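You operate a simulated robot arm through the tools that you are given. There is no shell and no other tool. Be economical: measure what you need, move in short steps, check, and stop when the job is done.

The job below is to be done with a simulated robot arm. You get a single attempt, and the scene is never put back.

Task
Take the orange cone and put it on top of the brown tape ring. Take the green round plate on the long table and put it away on the top board of the low grey shelf. Put one of the hook boxes from the long table on the yellow board. Put the green fabric case on the long table away on the third board from the bottom of the end shelf. Fetch the teal roll and stand it on the top of the white table. Put the end stop on the far end of the long table away on the top of the pole bench. Take the pink round plate on the middle of the long table and put it away on the top board of the low grey shelf. Take the grey cone on the middle of the long table and put it away on the clear end of the sewing table. Put one of the pegs from the tool tray on the top of the short chest. Take the tub that says "rings" from the long table and put it in the white tray. Open the grey flap. The order is free. Set down upright: orange cone, green fabric case, teal roll, end stop, grey cone.

The check looks at the end state, three seconds after you hand in, the way a careful person would. Anything else that was tipped, shoved, dropped, spilled or broken makes it a failure.

Robot
A 7-joint arm with a fingered hand on a trunk, on a base that drives. Base frame: it is fixed to the floor where the robot stands at the start and does not move with it; the origin is under the middle of the robot, x ahead of it, y to its left, z up; the surface under the hand at the start is at about z = 0.88. Units: m, degrees, N and s.
With the tool pointing down near the work surface it reaches from about 0.32 to 0.72 m from the robot's upright axis, wherever it stands. Its first joint turns from -166.0 to 166.0 degrees. Places, roughly: black tub, white tub [3, 0.25, 1]; clear end of the sewing table [0.1, -1.9, 0.8]; end stop (3x3x5 cm) [4, -0.6, 0.9]; green fabric case (19x8x18 cm) [1.7, -0.5, 1]; green round plate [1, -0.5, 1]; grey cone [2.5, 0.25, 1]; grey flap [-3.9, -1.7, 0.8]; hook box [1.75, -0.25, 1]; orange cone [0.5, 0, 1]; peg (2x2x11 cm) [2.6, 0.7, 0.7]; pink round plate [2, 0.5, 1]; tape ring (9x9x5 cm) [0.6, -0.1, 0.9]; teal roll [4, -0.5, 1]; third board of the end shelf [-2.1, 0.4, 0.7]; top board of the low grey shelf [-3.9, 0.1, 0.9]; top of the pole bench [-3.9, 1.9, 0.9]; top of the short chest [6.4, -2.3, 0.4]; top of the white table [7.2, -0.5, 0.7]; white tray (26x22x5 cm) [2.7, 0.3, 0.9]; yellow board [1.5, -0.25, 1]. Payload 4 kg.
Tool frame: the origin (TCP) lies between the finger pads and is the grasp point; the fingertips stand 0.026 m ahead of it; z points along the fingers, y is the line along which they close. Largest opening 0.148 m; the body of the gripper starts 0.073 m behind the TCP. The gripper is a hand of 3 fingers: y runs from the thumb to the fingers, the wrist lies at [0, 0, -0.239] in the tool frame, and closing takes about 1.5 s.
Orientation is that of the tool frame in the base frame, as [roll, pitch, yaw] about the fixed x, y, z axes, in that order (R = Rz(yaw) Ry(pitch) Rx(roll)). With the fingers straight down and closing along the base's y, the tool's x points along the base's -x, its y along +y and its z along -z.

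Tools
- The arm moves only by the tool arm_command. Its argument "deltas" is a list of rows, each an object (a shift or turn left out is 0, a gripper value left out holds the last) with "turn": the turn, a rotation vector about the tool's x, y, z in degrees, a list of three; "dp": the shift along the tool's x, y, z in m, a list of three. In form: [{"turn": [rx, ry, rz], "dp": [x, y, z]}, ...]. A call has 1 to 12 rows; each row shifts and turns the commanded pose from where the row before left it, along the tool's axes as they then stand. "claw" is the opening in per cent of the stroke, from 0 (shut) to 100 (fully open), set as the call begins (left out, the last holds). Rows are played at 5 a second. More than 0.05 m and 8.6 degrees between two rows, or a gripper value outside its range, and nothing of the call is played. Where a pose cannot be reached the arm comes as near as it can. A force on the tool above 40 N (or 10 N above the force at the start of the call, whichever is more), or a blocked arm, ends the call early, and 0.2 s more pass. Each finger travels about 0.072 m/s and halts on what it meets, pressing with about 25 N; the grip force reading is that of the motor and also rises with nothing between the fingers. The clock runs only during rows and for 0.2 s after the last one: add rows that do not move to give the fingers time. The reply holds the time, the measured pose of the TCP, the force on the tool along the base axes, the opening and the grip force, in the units named above and with some noise, with the torque about the TCP (base axes, N m) and any sound that the robot's microphone picked up.
- Cameras (640 x 400 px; columns grow to the right, rows downward): "scene" is now at [0.0167, 0.1238, 1.5571]; the picture's right is [-0.33, -0.94, 0.00], its down [-0.66, 0.23, -0.71] and it looks along [0.67, -0.23, -0.70] (base axes); focal length 248 px, centre (320, 200). "wrist" rides on the gripper at [0.068, -0.039, -0.09] in the tool frame; the picture's right is [0.50, 0.87, 0.00], its down [-0.66, 0.38, -0.65] and it looks along [-0.57, 0.33, 0.76] (tool axes); focal length 222 px, centre (320, 200).
- grab_frame(camera): a new picture of that camera. No time passes.
- slide_trunk(by): slides the trunk up (or, below 0, down) by that many m; the arm and the scene camera ride with it, the base frame stays. It gives what a move gives, with no picture.
- drive_base(legs): drives the robot by 1 to 6 legs, each [ahead, left, turn to the left] in m, m and degrees, along the robot's own axes; the way and the turn of a leg run together, so that a leg with both is an arc; at most 1.5 m and 180 degrees a leg. The arm and the cameras ride along, it lands a little off, and it stops where it bumps. It gives what a move gives.
- set_fingers(finger1, finger2, thumb_bend): sets how far each is bent, from 0 (flat) to 1 (curled in); at 0.3 the hand is open as for a grip, at 0.7 the pads meet at the TCP. One left out holds its place. A second passes; each finger stops where it meets its share of the squeeze, and holds until it gets a number again. A gripper value or a shape takes the hand back. It gives what a move gives, with no picture; readings hold the bend of each and the force on the fingers (four entries, about 0 where the hand has none), thumb and palm.
- set_grasp(shape): the hand has 3 fingers and takes this shape, open, in about a second: jaw (thumb against the fingers, like two jaws); tri (thumb and two fingers); tip (a fingertip pinch); poke (one finger out to press); point (the index stretched); flat (the hand flat); cup (the hand cupped); fist (a fist). The gripper value then closes the fingers along that shape, each until it touches; the sizes above hold for jaw. It gives what a move gives, with no picture.
- turn_head(pan, tilt): turns the head with the scene camera to pan (to the left, within 155 degrees either way) and tilt (down, from -29 to 69), counted from straight ahead of the robot. It gives what a move gives.
- measure_at(camera, pixels): for up to 12 pixels [column, row] of the newest picture of that camera ("zoom" is the newest enlarged one), the place [x, y, z] in the base frame of the surface seen there, good to about 0.002 m. No time passes.
- inspect(camera, box): a new picture of the part [left, top, right, bottom] of that camera's present view, enlarged. No time passes.
- sign_off(): hands the job in; it is judged then, once.

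Go step by step. Measure first, check grasps and placings, and put right what went wrong. The budget is 357 turns and 296 pictures, counting those below and the enlarged ones. Unless the task says otherwise, let go and move clear before handing in, and close with one line.

The tools are called after "Request:" by a JSON object that holds its "op" and its "data". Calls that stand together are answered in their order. arm_command: Moves the arm, as the interface text tells. Its arguments: {"type":"object","properties":{"deltas":{"type":"array"},"claw":{"type":"number"}},"required":["deltas"]} The other tools are called the same way: slide_trunk (by) slides the trunk up or down; set_grasp (shape) gives the hand a shape; set_fingers (finger1, finger2, thumb_bend) moves the fingers one by one; drive_base (legs) drives the base; turn_head (pan, tilt) turns the head that bears the scene camera; grab_frame (camera) takes a picture; measure_at (camera, pixels) gives the place of the surface under pixels of a picture; inspect (camera, box) takes an enlarged picture of a part of a camera's view; sign_off () hands the job in.

At the start:

```text
t: 0.0
tcp_pos: [0.4073, 0.076, 1.1657]
orientation: [-180.0, 0.0, 179.9]
contact_force: [-0.2, -0.9, 0.0]
wrist_torque: [0.03, 0.0, 0.0]
opening: 0.1478
grip_force: 0.0
shape: jaw
bend: [0.3, 0.3, 0.3]
finger forces: [0.0, 0.1, 0.1, 0.0, 0.0, 0.0]
trunk travel left (down, up): [-0.525, 0.065]
robot x, y, heading: [-0.0021, -0.0004, 0.1]
head pan, tilt: [-19.1, 44.6]
```

scene: 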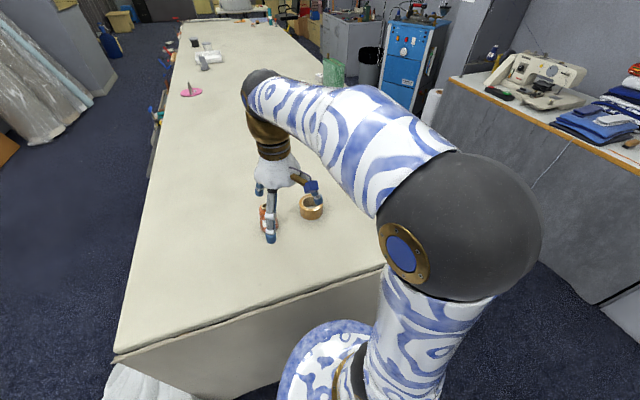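
wrist: 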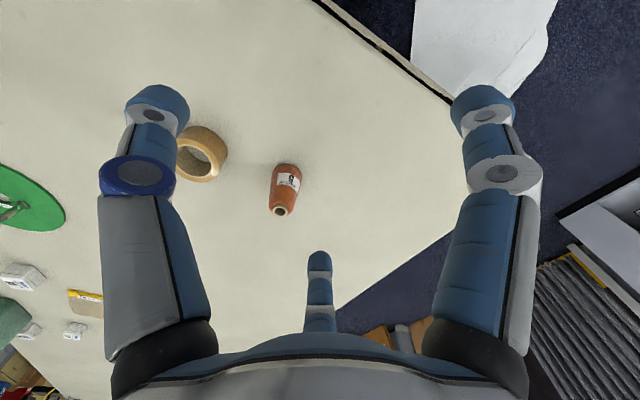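

The wrist picture shows the orange cone at about (285,190) and the tape ring at about (202,155). I'll measure both before I move.

Request:
{"op": "measure_at", "data": {"camera": "wrist", "pixels": [[280, 210], [287, 168], [275, 195], [297, 195], [200, 130], [222, 155], [190, 178], [200, 155], [240, 230], [210, 140], [285, 190], [180, 155]]}}

Request:
{"op": "inspect", "data": {"camera": "wrist", "box": [160, 110, 320, 230]}}

Request:
{"op": "inspect", "data": {"camera": "scene", "box": [130, 0, 360, 140]}}

```text
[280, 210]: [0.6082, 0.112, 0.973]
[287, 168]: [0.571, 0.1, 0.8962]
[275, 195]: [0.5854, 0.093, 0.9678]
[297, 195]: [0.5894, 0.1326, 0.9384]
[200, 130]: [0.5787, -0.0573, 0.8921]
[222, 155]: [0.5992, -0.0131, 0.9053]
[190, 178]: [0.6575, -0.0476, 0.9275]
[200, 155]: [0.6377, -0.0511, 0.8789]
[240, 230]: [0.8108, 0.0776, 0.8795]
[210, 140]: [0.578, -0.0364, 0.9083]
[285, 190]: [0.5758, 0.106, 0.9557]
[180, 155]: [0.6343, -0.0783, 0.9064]
```

```text
3.33 times, centred on (240, 170) of wrist
```

zoom: 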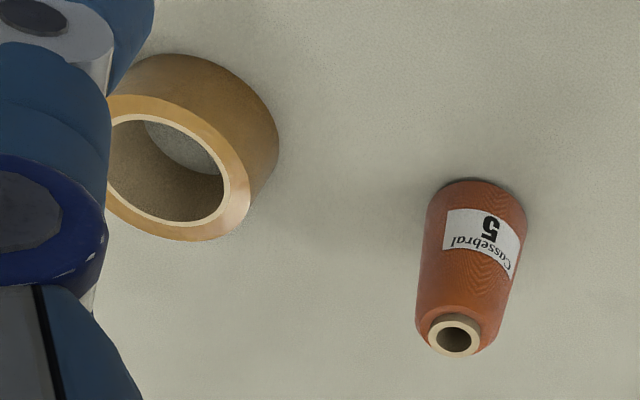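

```text
2.78 times, centred on (245, 70) of scene
```

zoom: 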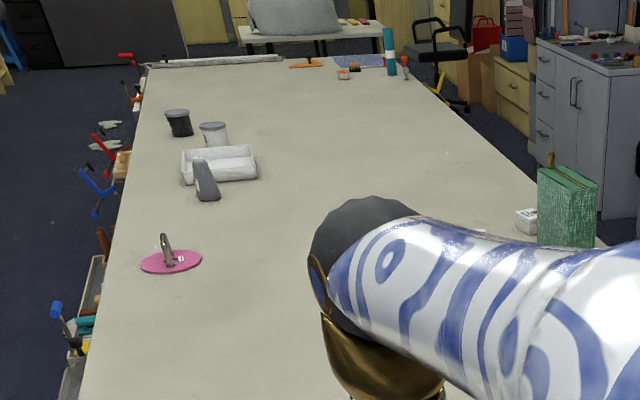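

Both stand on the table at z≈0.88. I'll measure the rims of the ring and of the cone's tube more closely.

Request:
{"op": "measure_at", "data": {"camera": "wrist", "pixels": [[189, 142], [198, 179], [214.5, 167], [178, 170], [274, 210], [287, 210], [280, 206], [280, 215.5], [270, 208], [293, 208], [272, 175], [300, 175]]}}

Request:
{"op": "turn_head", "data": {"pan": 0, "tilt": 35}}

Request:
{"op": "grab_frame", "data": {"camera": "scene"}}

```text
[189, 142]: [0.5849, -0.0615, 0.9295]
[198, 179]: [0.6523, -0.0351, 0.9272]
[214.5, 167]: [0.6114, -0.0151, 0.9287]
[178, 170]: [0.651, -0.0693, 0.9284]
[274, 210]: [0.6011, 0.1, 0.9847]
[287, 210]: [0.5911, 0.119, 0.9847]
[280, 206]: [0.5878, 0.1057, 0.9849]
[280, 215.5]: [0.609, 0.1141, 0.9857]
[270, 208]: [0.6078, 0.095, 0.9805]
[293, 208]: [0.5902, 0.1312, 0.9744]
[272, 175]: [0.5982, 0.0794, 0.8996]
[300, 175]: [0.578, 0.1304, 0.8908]
```

```text
t: 0.8
tcp_pos: [0.4082, 0.0766, 1.1647]
orientation: [-180.0, 0.0, -180.0]
contact_force: [-0.1, 0.2, 0.0]
wrist_torque: [-0.02, -0.02, 0.0]
opening: 0.1477
grip_force: 0.0
shape: jaw
bend: [0.3, 0.3, 0.3]
finger forces: [0.0, 0.1, 0.0, 0.0, 0.0, 0.0]
trunk travel left (down, up): [-0.525, 0.065]
robot x, y, heading: [-0.0002, -0.0019, -0.0]
head pan, tilt: [0.0, 35.0]
```

```text
291 pictures are left
```

scene: 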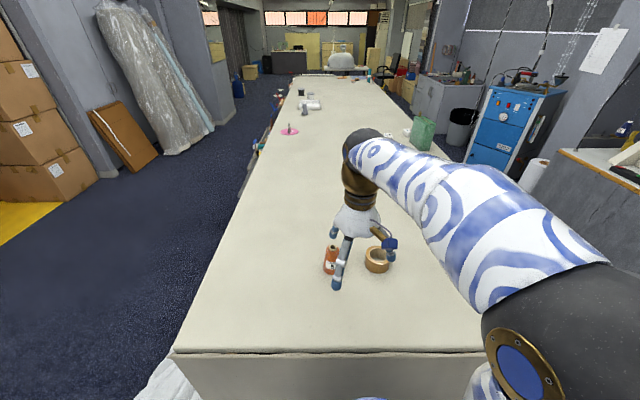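

The cone's centre is about (0.597, 0.110) with its top at 0.985, and the ring's centre is about (0.620, -0.049). The ring's hole may be wider than the cone's base, so I'll move over the cone and look closer.

Request:
{"op": "arm_command", "data": {"deltas": [{"dp": [-0.0378, 0.0067, 0.012]}, {"dp": [-0.0378, 0.0067, 0.012]}, {"dp": [-0.0378, 0.0067, 0.012]}, {"dp": [-0.0378, 0.0067, 0.012]}, {"dp": [-0.0378, 0.0067, 0.012]}, {}]}}

Request:
{"op": "grab_frame", "data": {"camera": "wrist"}}

Request:
{"op": "grab_frame", "data": {"camera": "scene"}}

Request:
{"op": "inspect", "data": {"camera": "scene", "box": [280, 180, 440, 300]}}

```text
t: 2.2
tcp_pos: [0.5982, 0.1089, 1.1053]
orientation: [180.0, 0.0, 180.0]
contact_force: [0.0, -0.2, 0.1]
wrist_torque: [0.03, -0.02, 0.0]
opening: 0.1478
grip_force: 0.0
shape: jaw
bend: [0.3, 0.3, 0.3]
finger forces: [0.0, 0.1, 0.1, 0.0, 0.0, 0.1]
trunk travel left (down, up): [-0.525, 0.065]
robot x, y, heading: [0.0004, -0.0052, 0.1]
head pan, tilt: [0.0, 35.0]
```

```text
290 pictures are left
```

wrist: 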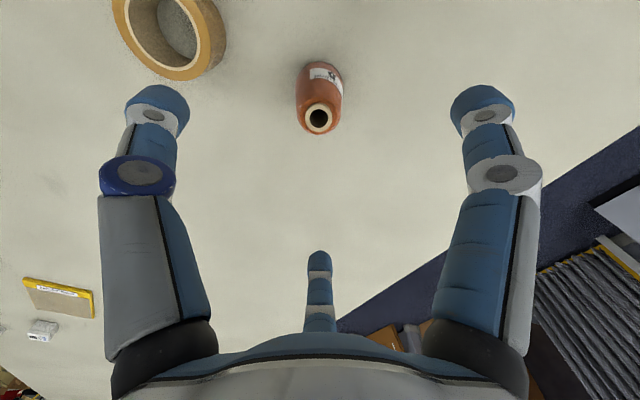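

```text
289 pictures are left
```

scene: 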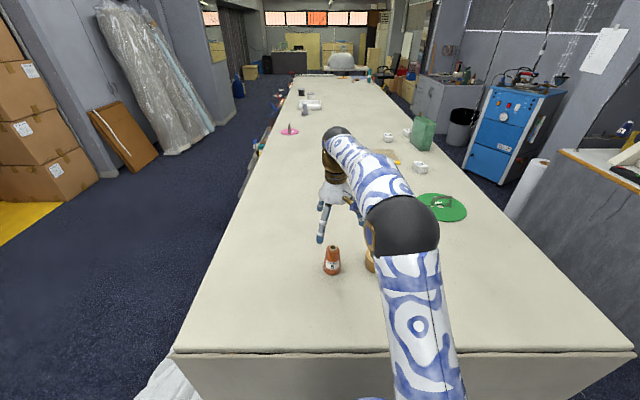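

```text
3.33 times, centred on (360, 240) of scene
```

zoom: 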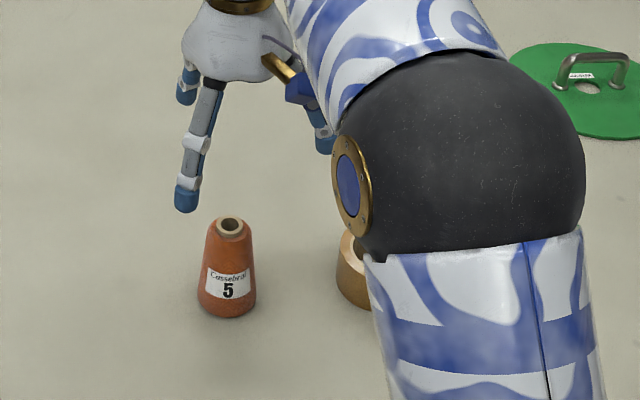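

The cone stands clear below the hand in the wrist view at (319,95). I'll measure its base edges in the zoom and the ring's inner and outer edges in the wrist view.

Request:
{"op": "measure_at", "data": {"camera": "zoom", "pixels": [[200, 300], [255, 300], [228, 315], [212, 240], [248, 240], [219, 226], [243, 226]]}}

Request:
{"op": "measure_at", "data": {"camera": "wrist", "pixels": [[127, 5], [122, 8], [165, 64], [165, 76], [196, 30], [206, 40], [140, 45], [130, 38], [318, 106], [305, 118], [333, 118], [318, 133]]}}

Request:
{"op": "inspect", "data": {"camera": "wrist", "box": [90, 0, 250, 100]}}

```text
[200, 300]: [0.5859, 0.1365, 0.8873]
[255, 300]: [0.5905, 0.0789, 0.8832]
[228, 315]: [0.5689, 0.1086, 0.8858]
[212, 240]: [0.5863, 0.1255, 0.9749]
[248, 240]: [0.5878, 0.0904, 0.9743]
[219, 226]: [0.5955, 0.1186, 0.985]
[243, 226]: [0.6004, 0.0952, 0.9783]
```

```text
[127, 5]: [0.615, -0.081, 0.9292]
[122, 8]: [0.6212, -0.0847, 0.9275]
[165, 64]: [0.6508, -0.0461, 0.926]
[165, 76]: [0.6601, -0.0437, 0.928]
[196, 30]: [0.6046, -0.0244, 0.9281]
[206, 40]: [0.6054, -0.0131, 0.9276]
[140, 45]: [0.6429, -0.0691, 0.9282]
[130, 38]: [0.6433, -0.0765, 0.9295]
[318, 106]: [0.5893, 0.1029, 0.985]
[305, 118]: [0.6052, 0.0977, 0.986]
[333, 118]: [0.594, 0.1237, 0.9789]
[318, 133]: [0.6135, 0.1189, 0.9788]
```

```text
4.00 times, centred on (170, 50) of wrist
```

zoom: 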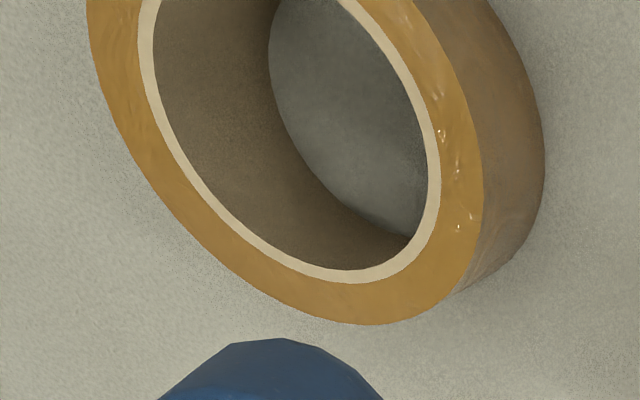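

The zoom shows the ring has a wide rim and a white core. I'll measure points on its inner and outer edges.

Request:
{"op": "measure_at", "data": {"camera": "zoom", "pixels": [[150, 60], [215, 200], [340, 275], [432, 200], [400, 70], [350, 2], [100, 70], [170, 210], [340, 318], [450, 280], [480, 160], [440, 40]]}}

```text
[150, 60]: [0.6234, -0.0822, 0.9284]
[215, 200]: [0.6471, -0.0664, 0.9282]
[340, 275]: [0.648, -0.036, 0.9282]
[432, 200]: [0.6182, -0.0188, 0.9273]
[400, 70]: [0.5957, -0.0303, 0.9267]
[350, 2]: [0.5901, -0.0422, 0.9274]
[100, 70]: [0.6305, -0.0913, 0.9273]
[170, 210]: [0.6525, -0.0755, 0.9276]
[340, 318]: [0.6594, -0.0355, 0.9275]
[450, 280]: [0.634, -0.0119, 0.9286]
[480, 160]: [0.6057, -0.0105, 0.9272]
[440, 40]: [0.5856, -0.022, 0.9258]
```

Inner edge radius is about 3.1 cm and the cone's base radius about 2.9 cm, so a centred cone would drop through the hole. I'll set it about 2 cm off centre, at (0.600, -0.050), and first descend and grip it.

Request:
{"op": "arm_command", "data": {"deltas": [{"dp": [0, 0, 0.044]}, {"dp": [0, 0, 0.044]}, {"dp": [0, 0, 0.044]}, {"dp": [0, 0, 0.043]}, {}]}}

Request:
{"op": "arm_command", "data": {"claw": 0, "deltas": [{}, {}, {}, {}, {}, {}, {}, {}, {}]}}

Request:
{"op": "grab_frame", "data": {"camera": "wrist"}}

```text
t: 3.4
tcp_pos: [0.5994, 0.1092, 0.9297]
orientation: [180.0, 0.0, -179.9]
contact_force: [-0.2, 0.3, 0.0]
wrist_torque: [0.0, 0.0, 0.02]
opening: 0.1481
grip_force: 0.1
shape: jaw
bend: [0.3, 0.3, 0.3]
finger forces: [0.0, 0.0, 0.0, 0.0, 0.0, 0.0]
trunk travel left (down, up): [-0.525, 0.065]
robot x, y, heading: [-0.0001, 0.0012, -0.1]
head pan, tilt: [0.0, 35.0]
```

```text
t: 5.4
tcp_pos: [0.5989, 0.1094, 0.9304]
orientation: [180.0, 0.0, 180.0]
contact_force: [0.7, -0.2, 0.1]
wrist_torque: [0.0, -0.01, 0.03]
opening: 0.0496
grip_force: 25.0
shape: jaw
bend: [0.77, 0.77, 0.7]
finger forces: [22.2, 21.7, 0.0, 0.1, 22.2, 0.1]
trunk travel left (down, up): [-0.525, 0.065]
robot x, y, heading: [0.0029, 0.0004, 0.1]
head pan, tilt: [0.0, 35.0]
```

```text
286 pictures are left
```

wrist: 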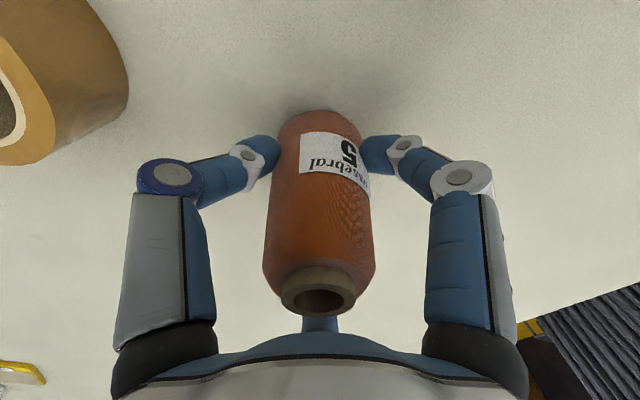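

The cone is gripped with a 0.0496 opening and 22 N on each finger. I'll lift it 8 cm and carry it over the ring.

Request:
{"op": "arm_command", "data": {"deltas": [{"dp": [0, 0, -0.04]}, {"dp": [0, 0, -0.04]}, {"dp": [0, -0.04, 0]}, {"dp": [0, -0.04, 0]}, {"dp": [0, -0.04, 0]}, {"dp": [0, -0.04, 0]}, {}, {}]}}

Request:
{"op": "grab_frame", "data": {"camera": "wrist"}}

Request:
{"op": "inspect", "data": {"camera": "scene", "box": [280, 180, 440, 300]}}

```text
t: 7.2
tcp_pos: [0.5971, -0.0503, 1.0094]
orientation: [-180.0, 0.0, 180.0]
contact_force: [0.1, 0.1, -1.5]
wrist_torque: [-0.02, 0.01, 0.02]
opening: 0.0492
grip_force: 25.5
shape: jaw
bend: [0.77, 0.77, 0.7]
finger forces: [22.1, 22.0, 0.1, 0.0, 22.0, 0.0]
trunk travel left (down, up): [-0.525, 0.065]
robot x, y, heading: [-0.0001, 0.0018, -0.1]
head pan, tilt: [0.0, 35.0]
```

```text
285 pictures are left
```

wrist: 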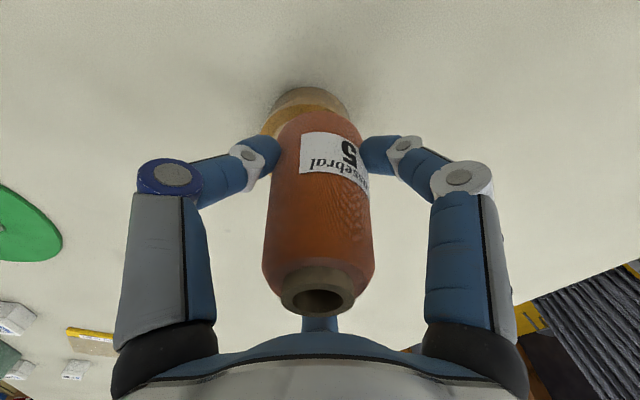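

```text
3.33 times, centred on (360, 240) of scene
```

zoom: 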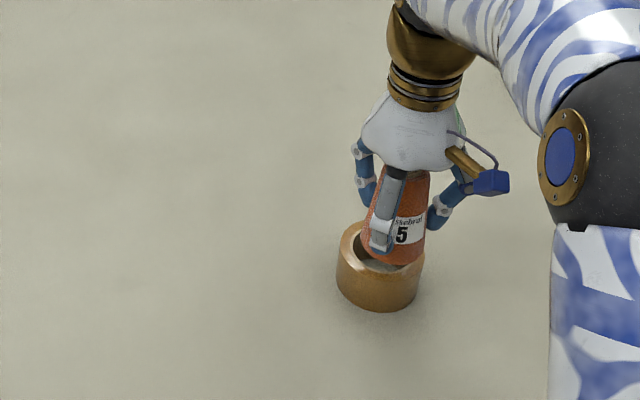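

The cone hangs over the ring's near side, about 2.2 cm off the ring's centre. I'll lower it 3 cm onto the rim.

Request:
{"op": "arm_command", "data": {"deltas": [{"dp": [0, 0, 0.014]}, {"dp": [0, 0, 0.013]}, {"dp": [0, 0, 0.002]}, {"dp": [0, 0, 0.001]}, {}]}}

Request:
{"op": "inspect", "data": {"camera": "scene", "box": [310, 200, 430, 275]}}

```text
t: 8.4
tcp_pos: [0.598, -0.0513, 0.98]
orientation: [-179.9, 0.1, -180.0]
contact_force: [-0.4, -0.4, -1.4]
wrist_torque: [-0.02, -0.02, -0.01]
opening: 0.0494
grip_force: 25.2
shape: jaw
bend: [0.77, 0.77, 0.7]
finger forces: [22.1, 21.8, 0.0, 0.0, 22.0, 0.0]
trunk travel left (down, up): [-0.525, 0.065]
robot x, y, heading: [0.0001, 0.0004, -0.1]
head pan, tilt: [0.0, 35.0]
```

```text
5.33 times, centred on (370, 238) of scene
```

zoom: 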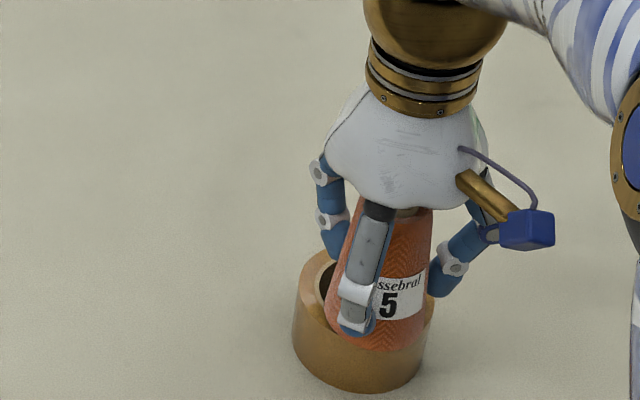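

The reading still shows the cone's weight (-1.4 N), so it hasn't touched down yet. I'll lower in small steps.

Request:
{"op": "arm_command", "data": {"deltas": [{"dp": [0, 0, 0.001]}, {"dp": [0, 0, 0.001]}, {}]}}

```text
t: 9.2
tcp_pos: [0.5968, -0.0505, 0.9778]
orientation: [-179.9, 0.0, 179.9]
contact_force: [-0.8, -0.1, 1.8]
wrist_torque: [-0.07, -0.02, 0.01]
opening: 0.0495
grip_force: 25.0
shape: jaw
bend: [0.77, 0.77, 0.7]
finger forces: [22.3, 22.1, 0.0, 0.1, 22.6, 0.1]
trunk travel left (down, up): [-0.525, 0.065]
robot x, y, heading: [0.0001, -0.0028, 0.2]
head pan, tilt: [0.0, 35.0]
```

Contact shows now, with the force swinging to +1.8 N. I'll open the hand and rise.

Request:
{"op": "arm_command", "data": {"claw": 100, "deltas": [{}, {}, {}, {}, {}, {}, {}, {}]}}

Request:
{"op": "arm_command", "data": {"deltas": [{"dp": [0, 0, -0.03]}, {"dp": [0, 0, -0.04]}, {"dp": [0, 0, -0.04]}, {"dp": [0, 0, -0.04]}, {}]}}

Request:
{"op": "inspect", "data": {"camera": "scene", "box": [310, 200, 430, 275]}}

Request:
{"op": "grab_frame", "data": {"camera": "wrist"}}

```text
t: 11.0
tcp_pos: [0.5967, -0.0493, 0.9781]
orientation: [-180.0, 0.1, -180.0]
contact_force: [0.2, -1.0, -0.7]
wrist_torque: [-0.01, 0.02, 0.0]
opening: 0.148
grip_force: 0.1
shape: jaw
bend: [0.3, 0.3, 0.3]
finger forces: [0.1, 0.0, 0.0, 0.0, 0.0, 0.1]
trunk travel left (down, up): [-0.525, 0.065]
robot x, y, heading: [-0.0022, 0.0014, 0.2]
head pan, tilt: [0.0, 35.0]
```

```text
t: 12.2
tcp_pos: [0.5954, -0.0499, 1.1276]
orientation: [180.0, 0.0, -179.9]
contact_force: [-0.2, 1.0, 0.3]
wrist_torque: [-0.03, 0.0, -0.02]
opening: 0.1476
grip_force: 0.1
shape: jaw
bend: [0.3, 0.3, 0.3]
finger forces: [0.0, 0.1, 0.1, 0.1, 0.0, 0.0]
trunk travel left (down, up): [-0.525, 0.065]
robot x, y, heading: [0.0012, -0.0012, 0.2]
head pan, tilt: [0.0, 35.0]
```

```text
5.33 times, centred on (370, 238) of scene
```

zoom: 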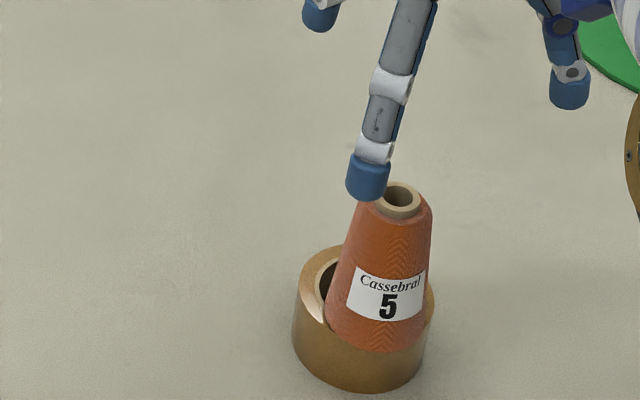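

```text
281 pictures are left
```

wrist: 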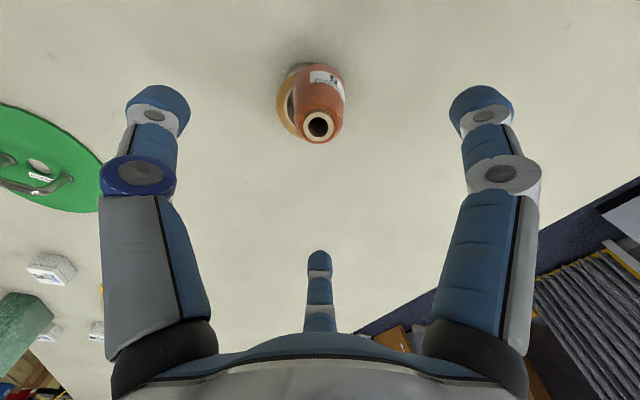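

The cone rests on the ring. I'll measure its tube rim at (307-328, 126) to check that it is upright.

Request:
{"op": "measure_at", "data": {"camera": "wrist", "pixels": [[307, 126], [330, 126], [319, 113], [319, 138]]}}

Request:
{"op": "measure_at", "data": {"camera": "zoom", "pixels": [[379, 205], [420, 200], [400, 217], [398, 183], [326, 310], [424, 325], [370, 348]]}}

```text
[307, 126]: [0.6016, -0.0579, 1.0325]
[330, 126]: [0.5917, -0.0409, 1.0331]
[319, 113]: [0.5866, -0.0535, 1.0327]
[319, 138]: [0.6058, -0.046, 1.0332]
```

```text
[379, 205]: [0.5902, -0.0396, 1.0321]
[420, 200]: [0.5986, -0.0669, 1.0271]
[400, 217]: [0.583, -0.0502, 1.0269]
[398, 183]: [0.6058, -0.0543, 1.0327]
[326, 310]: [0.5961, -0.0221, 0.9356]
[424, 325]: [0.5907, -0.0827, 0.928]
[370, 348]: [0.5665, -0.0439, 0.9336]
```

The tube rim is flat at z 1.033, so the cone is upright on the ring. Next I'll pull the arm in and look around to plan the driving.

Request:
{"op": "arm_command", "data": {"deltas": [{"dp": [0.04, 0.01, -0.02]}, {"dp": [0.04, 0.01, -0.02]}, {"dp": [0.04, 0.01, -0.02]}, {"dp": [0.04, 0.01, -0.01]}, {"dp": [0.04, 0.01, 0]}, {}]}}

Request:
{"op": "turn_head", "data": {"pan": -80, "tilt": 35}}

Request:
{"op": "grab_frame", "data": {"camera": "scene"}}

Request:
{"op": "turn_head", "data": {"pan": -150, "tilt": 25}}

Request:
{"op": "grab_frame", "data": {"camera": "scene"}}

Request:
{"op": "turn_head", "data": {"pan": 150, "tilt": 25}}

Request:
{"op": "grab_frame", "data": {"camera": "scene"}}

Request:
{"op": "turn_head", "data": {"pan": 65, "tilt": 35}}

Request:
{"op": "grab_frame", "data": {"camera": "scene"}}

```text
t: 13.6
tcp_pos: [0.3953, 0.0025, 1.1979]
orientation: [-180.0, -0.1, -180.0]
contact_force: [0.0, 0.1, 1.0]
wrist_torque: [0.0, -0.01, 0.02]
opening: 0.1478
grip_force: 0.1
shape: jaw
bend: [0.3, 0.3, 0.3]
finger forces: [0.0, 0.0, 0.0, 0.0, 0.0, 0.0]
trunk travel left (down, up): [-0.525, 0.065]
robot x, y, heading: [0.0003, -0.0009, 0.1]
head pan, tilt: [0.0, 35.0]
```

```text
t: 15.2
tcp_pos: [0.3957, 0.0021, 1.1996]
orientation: [-180.0, 0.0, -179.9]
contact_force: [-0.3, -0.2, 0.2]
wrist_torque: [-0.02, 0.01, 0.0]
opening: 0.1478
grip_force: 0.1
shape: jaw
bend: [0.3, 0.3, 0.3]
finger forces: [0.0, 0.0, 0.0, 0.0, 0.0, 0.0]
trunk travel left (down, up): [-0.525, 0.065]
robot x, y, heading: [-0.0017, -0.0024, 0.1]
head pan, tilt: [-80.0, 35.0]
```

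```text
280 pictures are left
```

scene: 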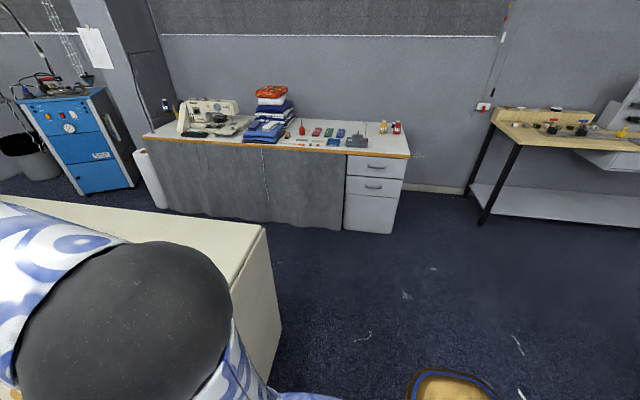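

```text
t: 16.6
tcp_pos: [0.3963, 0.001, 1.1983]
orientation: [-179.9, 0.1, 180.0]
contact_force: [0.2, 0.1, 0.0]
wrist_torque: [-0.02, -0.01, -0.02]
opening: 0.1477
grip_force: 0.0
shape: jaw
bend: [0.3, 0.3, 0.3]
finger forces: [0.0, 0.0, 0.0, 0.1, 0.0, 0.0]
trunk travel left (down, up): [-0.525, 0.065]
robot x, y, heading: [0.0001, -0.0001, -0.1]
head pan, tilt: [-150.0, 25.0]
```

```text
279 pictures are left
```

scene: 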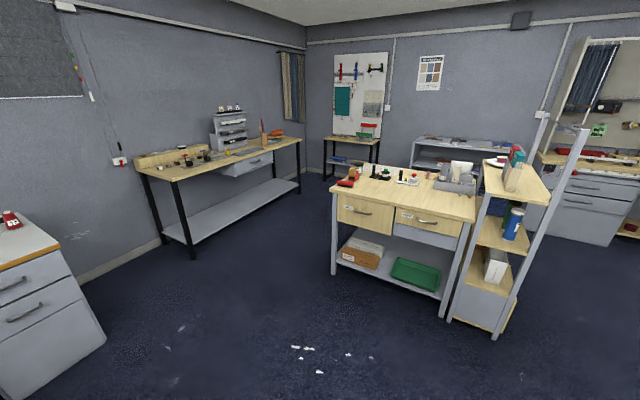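

```text
t: 20.6
tcp_pos: [0.3952, 0.0015, 1.1986]
orientation: [180.0, 0.0, -180.0]
contact_force: [0.9, 0.1, -0.1]
wrist_torque: [-0.02, 0.01, 0.0]
opening: 0.148
grip_force: 0.0
shape: jaw
bend: [0.3, 0.3, 0.3]
finger forces: [0.0, 0.0, 0.1, 0.0, 0.0, 0.0]
trunk travel left (down, up): [-0.525, 0.065]
robot x, y, heading: [0.002, -0.0001, -0.1]
head pan, tilt: [150.0, 25.0]
```

```text
278 pictures are left
```

scene: 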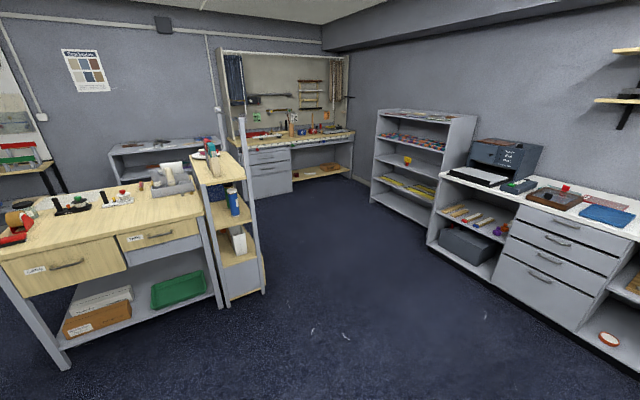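

```text
t: 22.2
tcp_pos: [0.3952, 0.0015, 1.1984]
orientation: [-179.9, 0.0, 179.9]
contact_force: [-0.1, -0.3, 0.2]
wrist_torque: [0.02, 0.01, 0.0]
opening: 0.1481
grip_force: 0.1
shape: jaw
bend: [0.3, 0.3, 0.3]
finger forces: [0.0, 0.0, 0.1, 0.0, 0.0, 0.0]
trunk travel left (down, up): [-0.525, 0.065]
robot x, y, heading: [-0.0022, -0.0012, -0.0]
head pan, tilt: [65.0, 35.0]
```

```text
277 pictures are left
```

scene: 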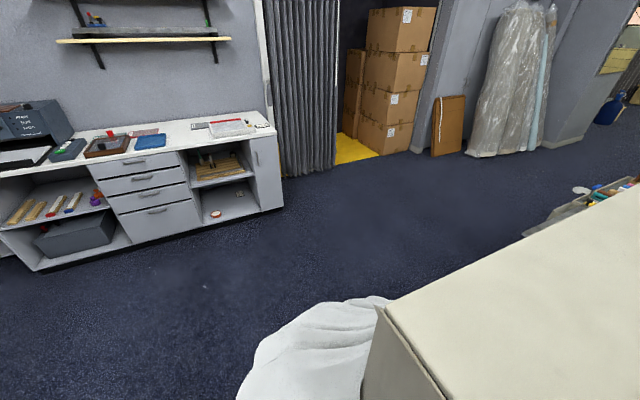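

The wall views give the layout: the end shelf and the low shelf are behind, and the sewing table is to the right. I'll measure the table corner, the white bag and the trays on the long table's left side.

Request:
{"op": "measure_at", "data": {"camera": "scene", "pixels": [[384, 310], [270, 350], [350, 302], [560, 225], [600, 200], [636, 190], [280, 195], [420, 180], [250, 395], [620, 225]]}}

Request:
{"op": "turn_head", "data": {"pan": 20, "tilt": 20}}

Request:
{"op": "grab_frame", "data": {"camera": "scene"}}

Request:
{"op": "turn_head", "data": {"pan": -40, "tilt": 25}}

Request:
{"op": "grab_frame", "data": {"camera": "scene"}}

```text
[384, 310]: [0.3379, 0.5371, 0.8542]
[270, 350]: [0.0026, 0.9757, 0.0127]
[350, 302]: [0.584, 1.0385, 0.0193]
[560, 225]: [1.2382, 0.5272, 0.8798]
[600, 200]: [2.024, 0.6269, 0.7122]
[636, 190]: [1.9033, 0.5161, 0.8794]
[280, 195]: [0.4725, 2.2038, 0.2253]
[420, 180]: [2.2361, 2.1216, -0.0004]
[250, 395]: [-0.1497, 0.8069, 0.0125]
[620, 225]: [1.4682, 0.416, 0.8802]
```

```text
t: 23.4
tcp_pos: [0.3948, 0.0009, 1.1981]
orientation: [179.9, 0.0, -180.0]
contact_force: [0.3, -0.6, 0.2]
wrist_torque: [-0.01, 0.0, -0.03]
opening: 0.1479
grip_force: 0.1
shape: jaw
bend: [0.3, 0.3, 0.3]
finger forces: [0.0, 0.0, 0.0, 0.0, 0.0, 0.1]
trunk travel left (down, up): [-0.525, 0.065]
robot x, y, heading: [-0.0014, -0.0027, -0.3]
head pan, tilt: [20.0, 20.0]
```

```text
276 pictures are left
```

scene: 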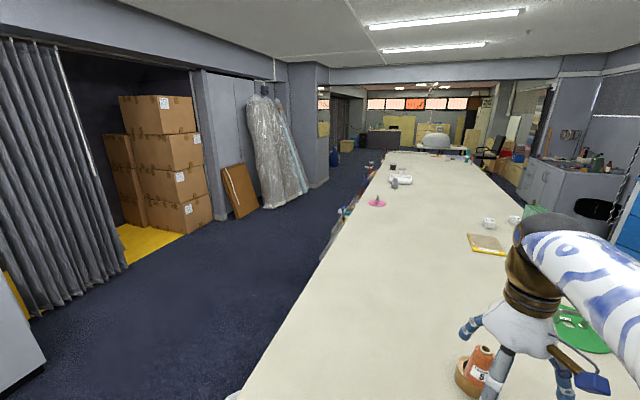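

```text
t: 24.7
tcp_pos: [0.3951, 0.0022, 1.1979]
orientation: [180.0, 0.0, -179.9]
contact_force: [0.1, 0.0, 1.0]
wrist_torque: [-0.01, 0.0, -0.02]
opening: 0.1478
grip_force: 0.2
shape: jaw
bend: [0.3, 0.3, 0.3]
finger forces: [0.1, 0.0, 0.0, 0.0, 0.0, 0.1]
trunk travel left (down, up): [-0.525, 0.065]
robot x, y, heading: [0.0019, -0.0016, -0.4]
head pan, tilt: [-40.0, 25.0]
```

```text
275 pictures are left
```

scene: 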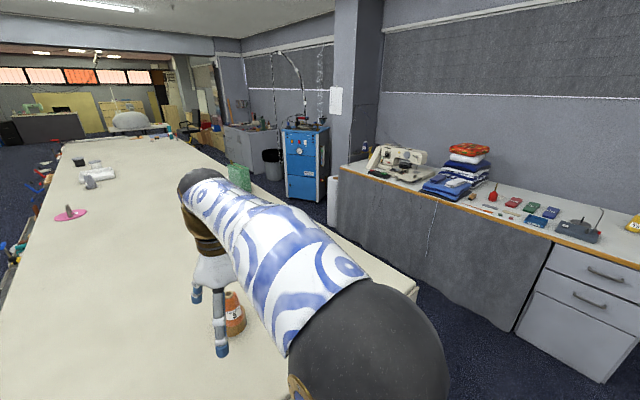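

The long table's top is at z 0.88 and its left edge at y≈0.53. I'll measure the right aisle: table edge, sewing table front, blue machine, roll and bin.

Request:
{"op": "measure_at", "data": {"camera": "scene", "pixels": [[413, 285], [340, 237], [510, 330], [605, 380], [330, 215], [290, 195], [318, 200], [270, 175], [455, 255], [560, 240], [240, 185], [600, 205]]}}

Request:
{"op": "inspect", "data": {"camera": "scene", "box": [440, 150, 640, 275]}}

```text
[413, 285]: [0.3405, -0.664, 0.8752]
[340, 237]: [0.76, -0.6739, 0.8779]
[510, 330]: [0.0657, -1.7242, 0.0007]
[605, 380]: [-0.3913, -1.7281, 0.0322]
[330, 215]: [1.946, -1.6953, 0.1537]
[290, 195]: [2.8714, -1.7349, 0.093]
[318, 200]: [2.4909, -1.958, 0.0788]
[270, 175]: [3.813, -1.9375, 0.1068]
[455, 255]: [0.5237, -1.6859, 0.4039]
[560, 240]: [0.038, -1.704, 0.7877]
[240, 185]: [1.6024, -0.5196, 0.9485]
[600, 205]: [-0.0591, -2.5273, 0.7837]
```

```text
3.20 times, centred on (540, 212) of scene
```

zoom: 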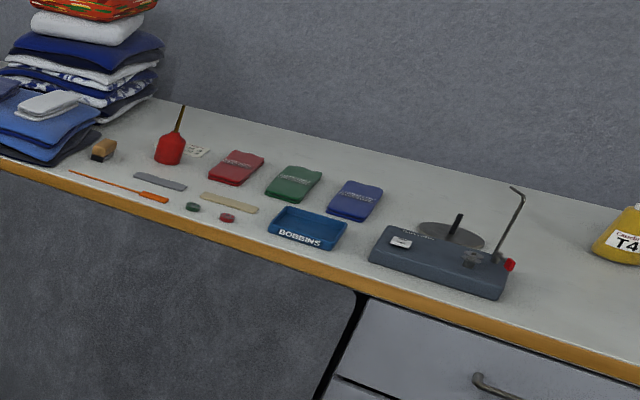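

The right aisle runs from y -0.67 to -1.70, about 1 m clear. I'll drive there to stand beside the green plate, facing the table.

Request:
{"op": "drive_base", "data": {"legs": [[-0.1, 0, 0], [0, -1.13, 0], [1.1, 0, 0], [0, 0, 90]]}}

Request:
{"op": "turn_head", "data": {"pan": -25, "tilt": 45}}

Request:
{"op": "grab_frame", "data": {"camera": "scene"}}

Request:
{"op": "grab_frame", "data": {"camera": "wrist"}}

```text
t: 40.2
tcp_pos: [0.9634, -0.7302, 1.1987]
orientation: [-179.9, 0.0, -88.1]
contact_force: [0.4, -0.5, 0.1]
wrist_torque: [0.0, 0.0, -0.02]
opening: 0.148
grip_force: 0.1
shape: jaw
bend: [0.3, 0.3, 0.3]
finger forces: [0.0, 0.0, 0.0, 0.0, 0.0, 0.0]
trunk travel left (down, up): [-0.525, 0.065]
robot x, y, heading: [0.9757, -1.1237, 91.9]
head pan, tilt: [-40.0, 25.0]
```

```text
t: 41.0
tcp_pos: [0.9635, -0.7281, 1.1974]
orientation: [179.9, -0.1, -88.0]
contact_force: [0.0, -0.4, 0.1]
wrist_torque: [0.01, 0.0, 0.0]
opening: 0.1479
grip_force: 0.1
shape: jaw
bend: [0.3, 0.3, 0.3]
finger forces: [0.0, 0.0, 0.0, 0.1, 0.0, 0.0]
trunk travel left (down, up): [-0.525, 0.065]
robot x, y, heading: [0.9789, -1.1228, 91.9]
head pan, tilt: [-25.0, 45.0]
```

```text
273 pictures are left
```

scene: 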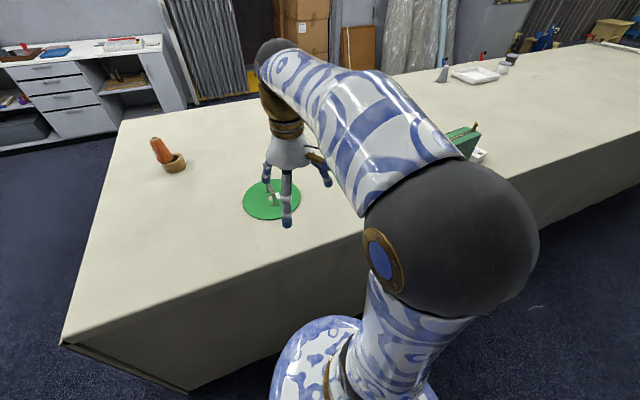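

```text
272 pictures are left
```

wrist: 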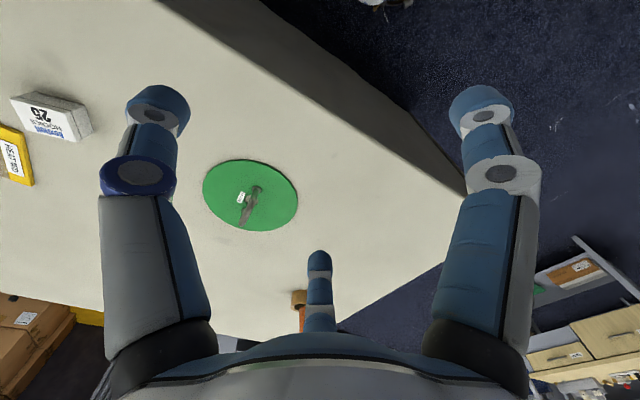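

The green plate lies at (250,195) in the wrist view and has an arch handle. I'll look closer and measure it.

Request:
{"op": "inspect", "data": {"camera": "wrist", "box": [190, 145, 310, 235]}}

Request:
{"op": "inspect", "data": {"camera": "wrist", "box": [0, 60, 130, 200]}}

Request:
{"op": "measure_at", "data": {"camera": "wrist", "pixels": [[204, 190], [297, 195], [255, 162], [247, 229], [243, 220], [258, 190], [250, 205], [241, 224], [20, 105], [80, 105], [10, 150], [60, 130]]}}

```text
4.44 times, centred on (250, 190) of wrist
```

zoom: 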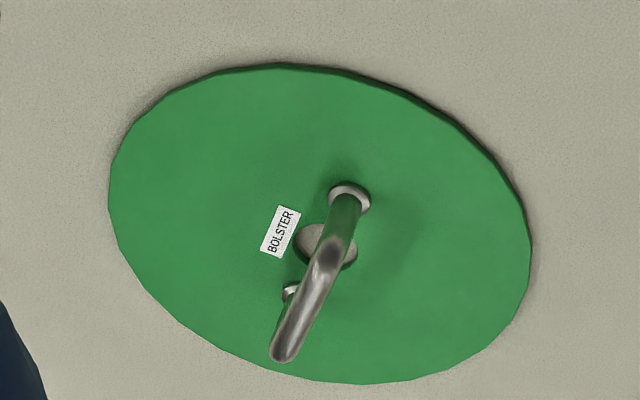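

```text
2.86 times, centred on (65, 130) of wrist
```

zoom: 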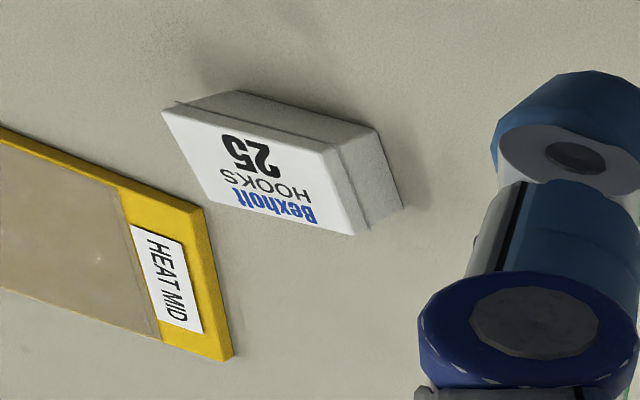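

```text
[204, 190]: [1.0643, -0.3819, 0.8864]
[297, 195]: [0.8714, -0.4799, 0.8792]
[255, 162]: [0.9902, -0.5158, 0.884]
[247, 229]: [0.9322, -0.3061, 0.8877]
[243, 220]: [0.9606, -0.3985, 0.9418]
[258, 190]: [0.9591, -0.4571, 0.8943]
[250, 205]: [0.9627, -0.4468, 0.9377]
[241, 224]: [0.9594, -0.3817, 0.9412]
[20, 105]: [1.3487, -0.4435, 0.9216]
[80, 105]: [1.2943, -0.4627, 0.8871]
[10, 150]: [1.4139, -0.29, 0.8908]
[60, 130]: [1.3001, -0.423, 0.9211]
```

The plate's centre is about (0.97, -0.41) and its handle runs along y at x≈0.960, top at z 0.942. I'll drive 6 cm closer and extend over the handle.

Request:
{"op": "drive_base", "data": {"legs": [[0.06, 0, 0]]}}

Request:
{"op": "arm_command", "data": {"deltas": [{"dp": [-0.045, -0.001, 0.02]}, {"dp": [-0.045, -0.001, 0.02]}, {"dp": [-0.045, -0.001, 0.02]}, {"dp": [-0.045, -0.001, 0.03]}, {"dp": [-0.045, -0.001, 0.03]}, {"dp": [-0.025, -0.001, 0.03]}, {}]}}

Request:
{"op": "grab_frame", "data": {"camera": "wrist"}}

```text
t: 42.0
tcp_pos: [0.9625, -0.668, 1.198]
orientation: [-179.9, 0.0, -88.1]
contact_force: [0.4, 0.1, -0.1]
wrist_torque: [-0.03, 0.02, 0.01]
opening: 0.1478
grip_force: 0.0
shape: jaw
bend: [0.3, 0.3, 0.3]
finger forces: [0.0, 0.1, 0.0, 0.0, 0.0, 0.0]
trunk travel left (down, up): [-0.525, 0.065]
robot x, y, heading: [0.9751, -1.0614, 91.7]
head pan, tilt: [-25.0, 45.0]
```

```text
refused: row 4 steps farther than a row can; nothing moved
```

```text
269 pictures are left
```

wrist: 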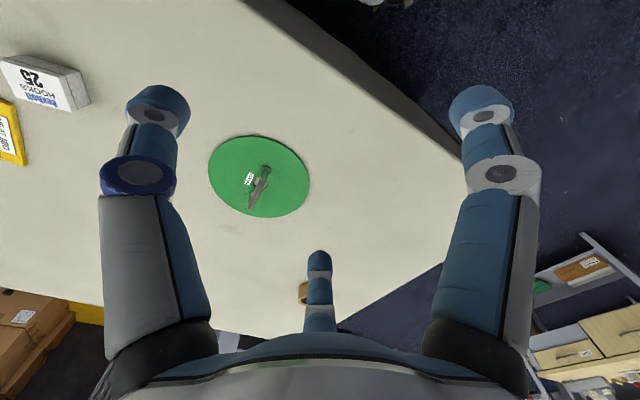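

That call was refused because the steps were too long. I'll repeat it with smaller ones.

Request:
{"op": "arm_command", "data": {"deltas": [{"dp": [-0.0355, -0.0008, 0.0226]}, {"dp": [-0.0355, -0.0008, 0.0226]}, {"dp": [-0.0355, -0.0008, 0.0226]}, {"dp": [-0.0355, -0.0008, 0.0226]}, {"dp": [-0.0355, -0.0008, 0.0226]}, {"dp": [-0.0355, -0.0008, 0.0226]}, {"dp": [-0.0355, -0.0008, 0.0226]}, {}]}}

Request:
{"op": "grab_frame", "data": {"camera": "wrist"}}

```text
t: 43.8
tcp_pos: [0.9587, -0.4194, 1.0398]
orientation: [-179.9, 0.0, -88.1]
contact_force: [0.1, -0.7, 0.7]
wrist_torque: [0.0, 0.02, 0.0]
opening: 0.148
grip_force: 0.0
shape: jaw
bend: [0.3, 0.3, 0.3]
finger forces: [0.0, 0.1, 0.0, 0.1, 0.1, 0.0]
trunk travel left (down, up): [-0.525, 0.065]
robot x, y, heading: [0.9803, -1.0647, 91.8]
head pan, tilt: [-25.0, 45.0]
```

```text
268 pictures are left
```

wrist: 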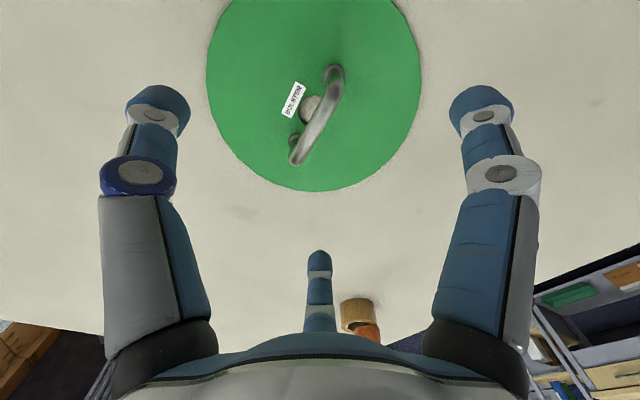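

Request:
{"op": "measure_at", "data": {"camera": "wrist", "pixels": [[333, 72], [322, 115], [310, 135], [297, 158], [340, 85], [303, 150], [315, 125], [210, 70], [418, 70], [305, 190], [310, 105]]}}

```text
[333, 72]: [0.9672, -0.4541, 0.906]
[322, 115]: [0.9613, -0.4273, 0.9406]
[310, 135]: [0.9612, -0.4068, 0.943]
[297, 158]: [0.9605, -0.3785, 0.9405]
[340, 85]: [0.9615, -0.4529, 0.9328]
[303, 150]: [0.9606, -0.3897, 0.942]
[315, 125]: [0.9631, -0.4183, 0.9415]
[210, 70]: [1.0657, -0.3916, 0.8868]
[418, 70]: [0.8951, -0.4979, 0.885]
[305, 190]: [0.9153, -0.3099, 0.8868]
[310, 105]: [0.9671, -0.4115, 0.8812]
```

The handle's middle is at about (0.962, -0.415, 0.942). I'll descend to z≈0.928 and close.

Request:
{"op": "arm_command", "data": {"deltas": [{"dp": [-0.002, -0.003, 0.038]}, {"dp": [-0.001, 0, 0.038]}, {"dp": [0, 0, 0.036]}, {}]}}

Request:
{"op": "arm_command", "data": {"claw": 0, "deltas": [{}, {}, {}, {}, {}, {}, {}, {}, {}, {}]}}

Request:
{"op": "grab_frame", "data": {"camera": "wrist"}}

```text
t: 44.8
tcp_pos: [0.9604, -0.4177, 0.9272]
orientation: [180.0, 0.0, -88.1]
contact_force: [-0.7, -0.3, -0.4]
wrist_torque: [0.0, -0.01, -0.05]
opening: 0.1479
grip_force: 0.2
shape: jaw
bend: [0.3, 0.3, 0.3]
finger forces: [0.0, 0.1, 0.0, 0.1, 0.0, 0.1]
trunk travel left (down, up): [-0.525, 0.065]
robot x, y, heading: [0.9763, -1.0632, 92.0]
head pan, tilt: [-25.0, 45.0]
```

```text
t: 47.0
tcp_pos: [0.9616, -0.4183, 0.9269]
orientation: [-179.9, 0.0, -88.1]
contact_force: [-1.5, 0.0, 0.0]
wrist_torque: [-0.02, -0.02, 0.0]
opening: 0.0002
grip_force: 25.4
shape: jaw
bend: [0.7, 0.7, 0.7]
finger forces: [0.9, 1.2, 0.0, 0.0, 1.5, 0.0]
trunk travel left (down, up): [-0.525, 0.065]
robot x, y, heading: [0.9765, -1.0648, 91.6]
head pan, tilt: [-25.0, 45.0]
```

```text
267 pictures are left
```

wrist: 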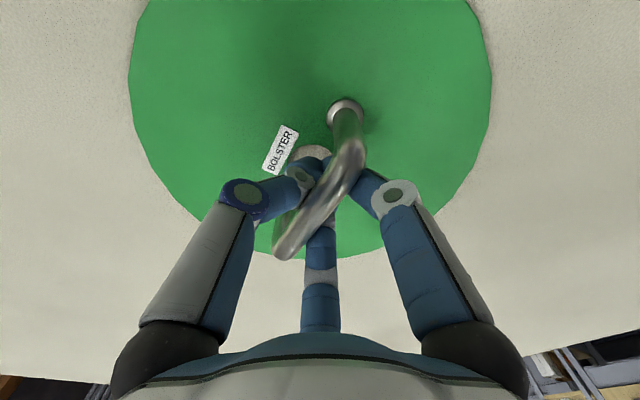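

The pads met below the rod: opening is 0 with only 1 N on the fingers. I'll open, rise 9 mm so the rod sits at the pads, and close again.

Request:
{"op": "arm_command", "data": {"claw": 60, "deltas": [{}, {}, {}, {}, {}, {}, {"dp": [0, 0, -0.009]}, {}]}}

Request:
{"op": "arm_command", "data": {"claw": 0, "deltas": [{}, {}, {}, {}, {}, {}, {}, {}, {}, {}]}}

Request:
{"op": "grab_frame", "data": {"camera": "wrist"}}

```text
t: 48.8
tcp_pos: [0.9596, -0.4178, 0.9349]
orientation: [-180.0, -0.1, -88.2]
contact_force: [-0.1, -0.4, 0.4]
wrist_torque: [0.01, 0.02, 0.0]
opening: 0.0888
grip_force: 0.1
shape: jaw
bend: [0.32, 0.32, 0.7]
finger forces: [0.0, 0.0, 0.1, 0.1, 0.0, 0.1]
trunk travel left (down, up): [-0.525, 0.065]
robot x, y, heading: [0.9783, -1.0644, 91.7]
head pan, tilt: [-25.0, 45.0]
```

```text
t: 51.0
tcp_pos: [0.9599, -0.4166, 0.9352]
orientation: [179.9, 0.0, -88.1]
contact_force: [-0.5, -0.4, 0.3]
wrist_torque: [0.02, 0.03, -0.01]
opening: 0.0018
grip_force: 25.3
shape: jaw
bend: [0.71, 0.71, 0.72]
finger forces: [1.1, 1.3, 0.0, 0.0, 22.9, 0.0]
trunk travel left (down, up): [-0.525, 0.065]
robot x, y, heading: [0.9774, -1.0626, 91.7]
head pan, tilt: [-25.0, 45.0]
```

```text
266 pictures are left
```

wrist: 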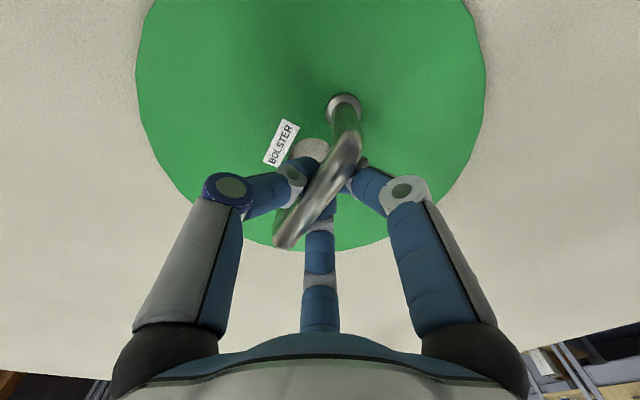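

It still reads 0.0018 with load only on the thumb, so the rod sits just above the pads. I'll rise a further 8 mm and close again.

Request:
{"op": "arm_command", "data": {"claw": 60, "deltas": [{}, {}, {}, {}, {}, {}, {"dp": [0, 0, -0.008]}, {}]}}

Request:
{"op": "arm_command", "data": {"claw": 0, "deltas": [{}, {}, {}, {}, {}, {}, {}, {}, {}, {}]}}

Request:
{"op": "grab_frame", "data": {"camera": "wrist"}}

```text
t: 52.8
tcp_pos: [0.9602, -0.4181, 0.9448]
orientation: [-179.9, 0.1, -88.1]
contact_force: [0.7, 0.1, 0.2]
wrist_torque: [-0.03, 0.01, 0.0]
opening: 0.0885
grip_force: 0.0
shape: jaw
bend: [0.32, 0.32, 0.7]
finger forces: [0.0, 0.0, 0.1, 0.0, 0.1, 0.1]
trunk travel left (down, up): [-0.525, 0.065]
robot x, y, heading: [0.9729, -1.0694, 91.9]
head pan, tilt: [-25.0, 45.0]
```

```text
t: 55.0
tcp_pos: [0.9599, -0.4178, 0.9449]
orientation: [179.9, 0.1, -88.1]
contact_force: [1.3, 0.5, -2.8]
wrist_torque: [0.0, -0.01, 0.0]
opening: 0.0105
grip_force: 24.9
shape: jaw
bend: [0.73, 0.73, 0.72]
finger forces: [0.1, 0.0, 0.1, 0.0, 19.7, 0.0]
trunk travel left (down, up): [-0.525, 0.065]
robot x, y, heading: [0.9771, -1.0651, 92.1]
head pan, tilt: [-25.0, 45.0]
```

```text
265 pictures are left
```

wrist: 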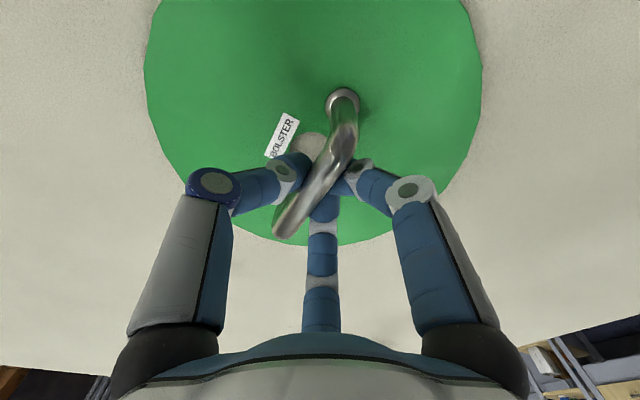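

The opening is now 0.0105, matching the rod. I'll lift a little and read the forces.

Request:
{"op": "arm_command", "data": {"deltas": [{}, {}, {"dp": [0, 0, -0.02]}, {"dp": [0, 0, -0.02]}, {}, {}]}}

Request:
{"op": "grab_frame", "data": {"camera": "wrist"}}

Request:
{"op": "grab_frame", "data": {"camera": "scene"}}

```text
t: 56.4
tcp_pos: [0.9604, -0.4168, 0.984]
orientation: [180.0, 0.0, -88.1]
contact_force: [-0.4, 0.1, -2.8]
wrist_torque: [0.01, 0.01, 0.01]
opening: 0.0107
grip_force: 25.3
shape: jaw
bend: [0.73, 0.73, 0.72]
finger forces: [0.0, 0.0, 0.0, 0.0, 19.7, 0.0]
trunk travel left (down, up): [-0.525, 0.065]
robot x, y, heading: [0.9764, -1.0608, 91.7]
head pan, tilt: [-25.0, 45.0]
```

```text
264 pictures are left
```

wrist: 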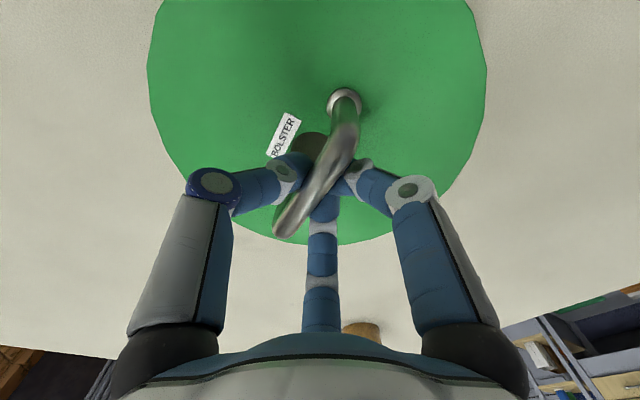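

```text
263 pictures are left
```

scene: 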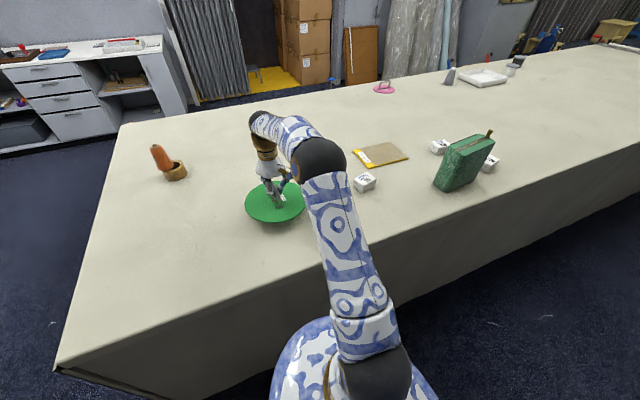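

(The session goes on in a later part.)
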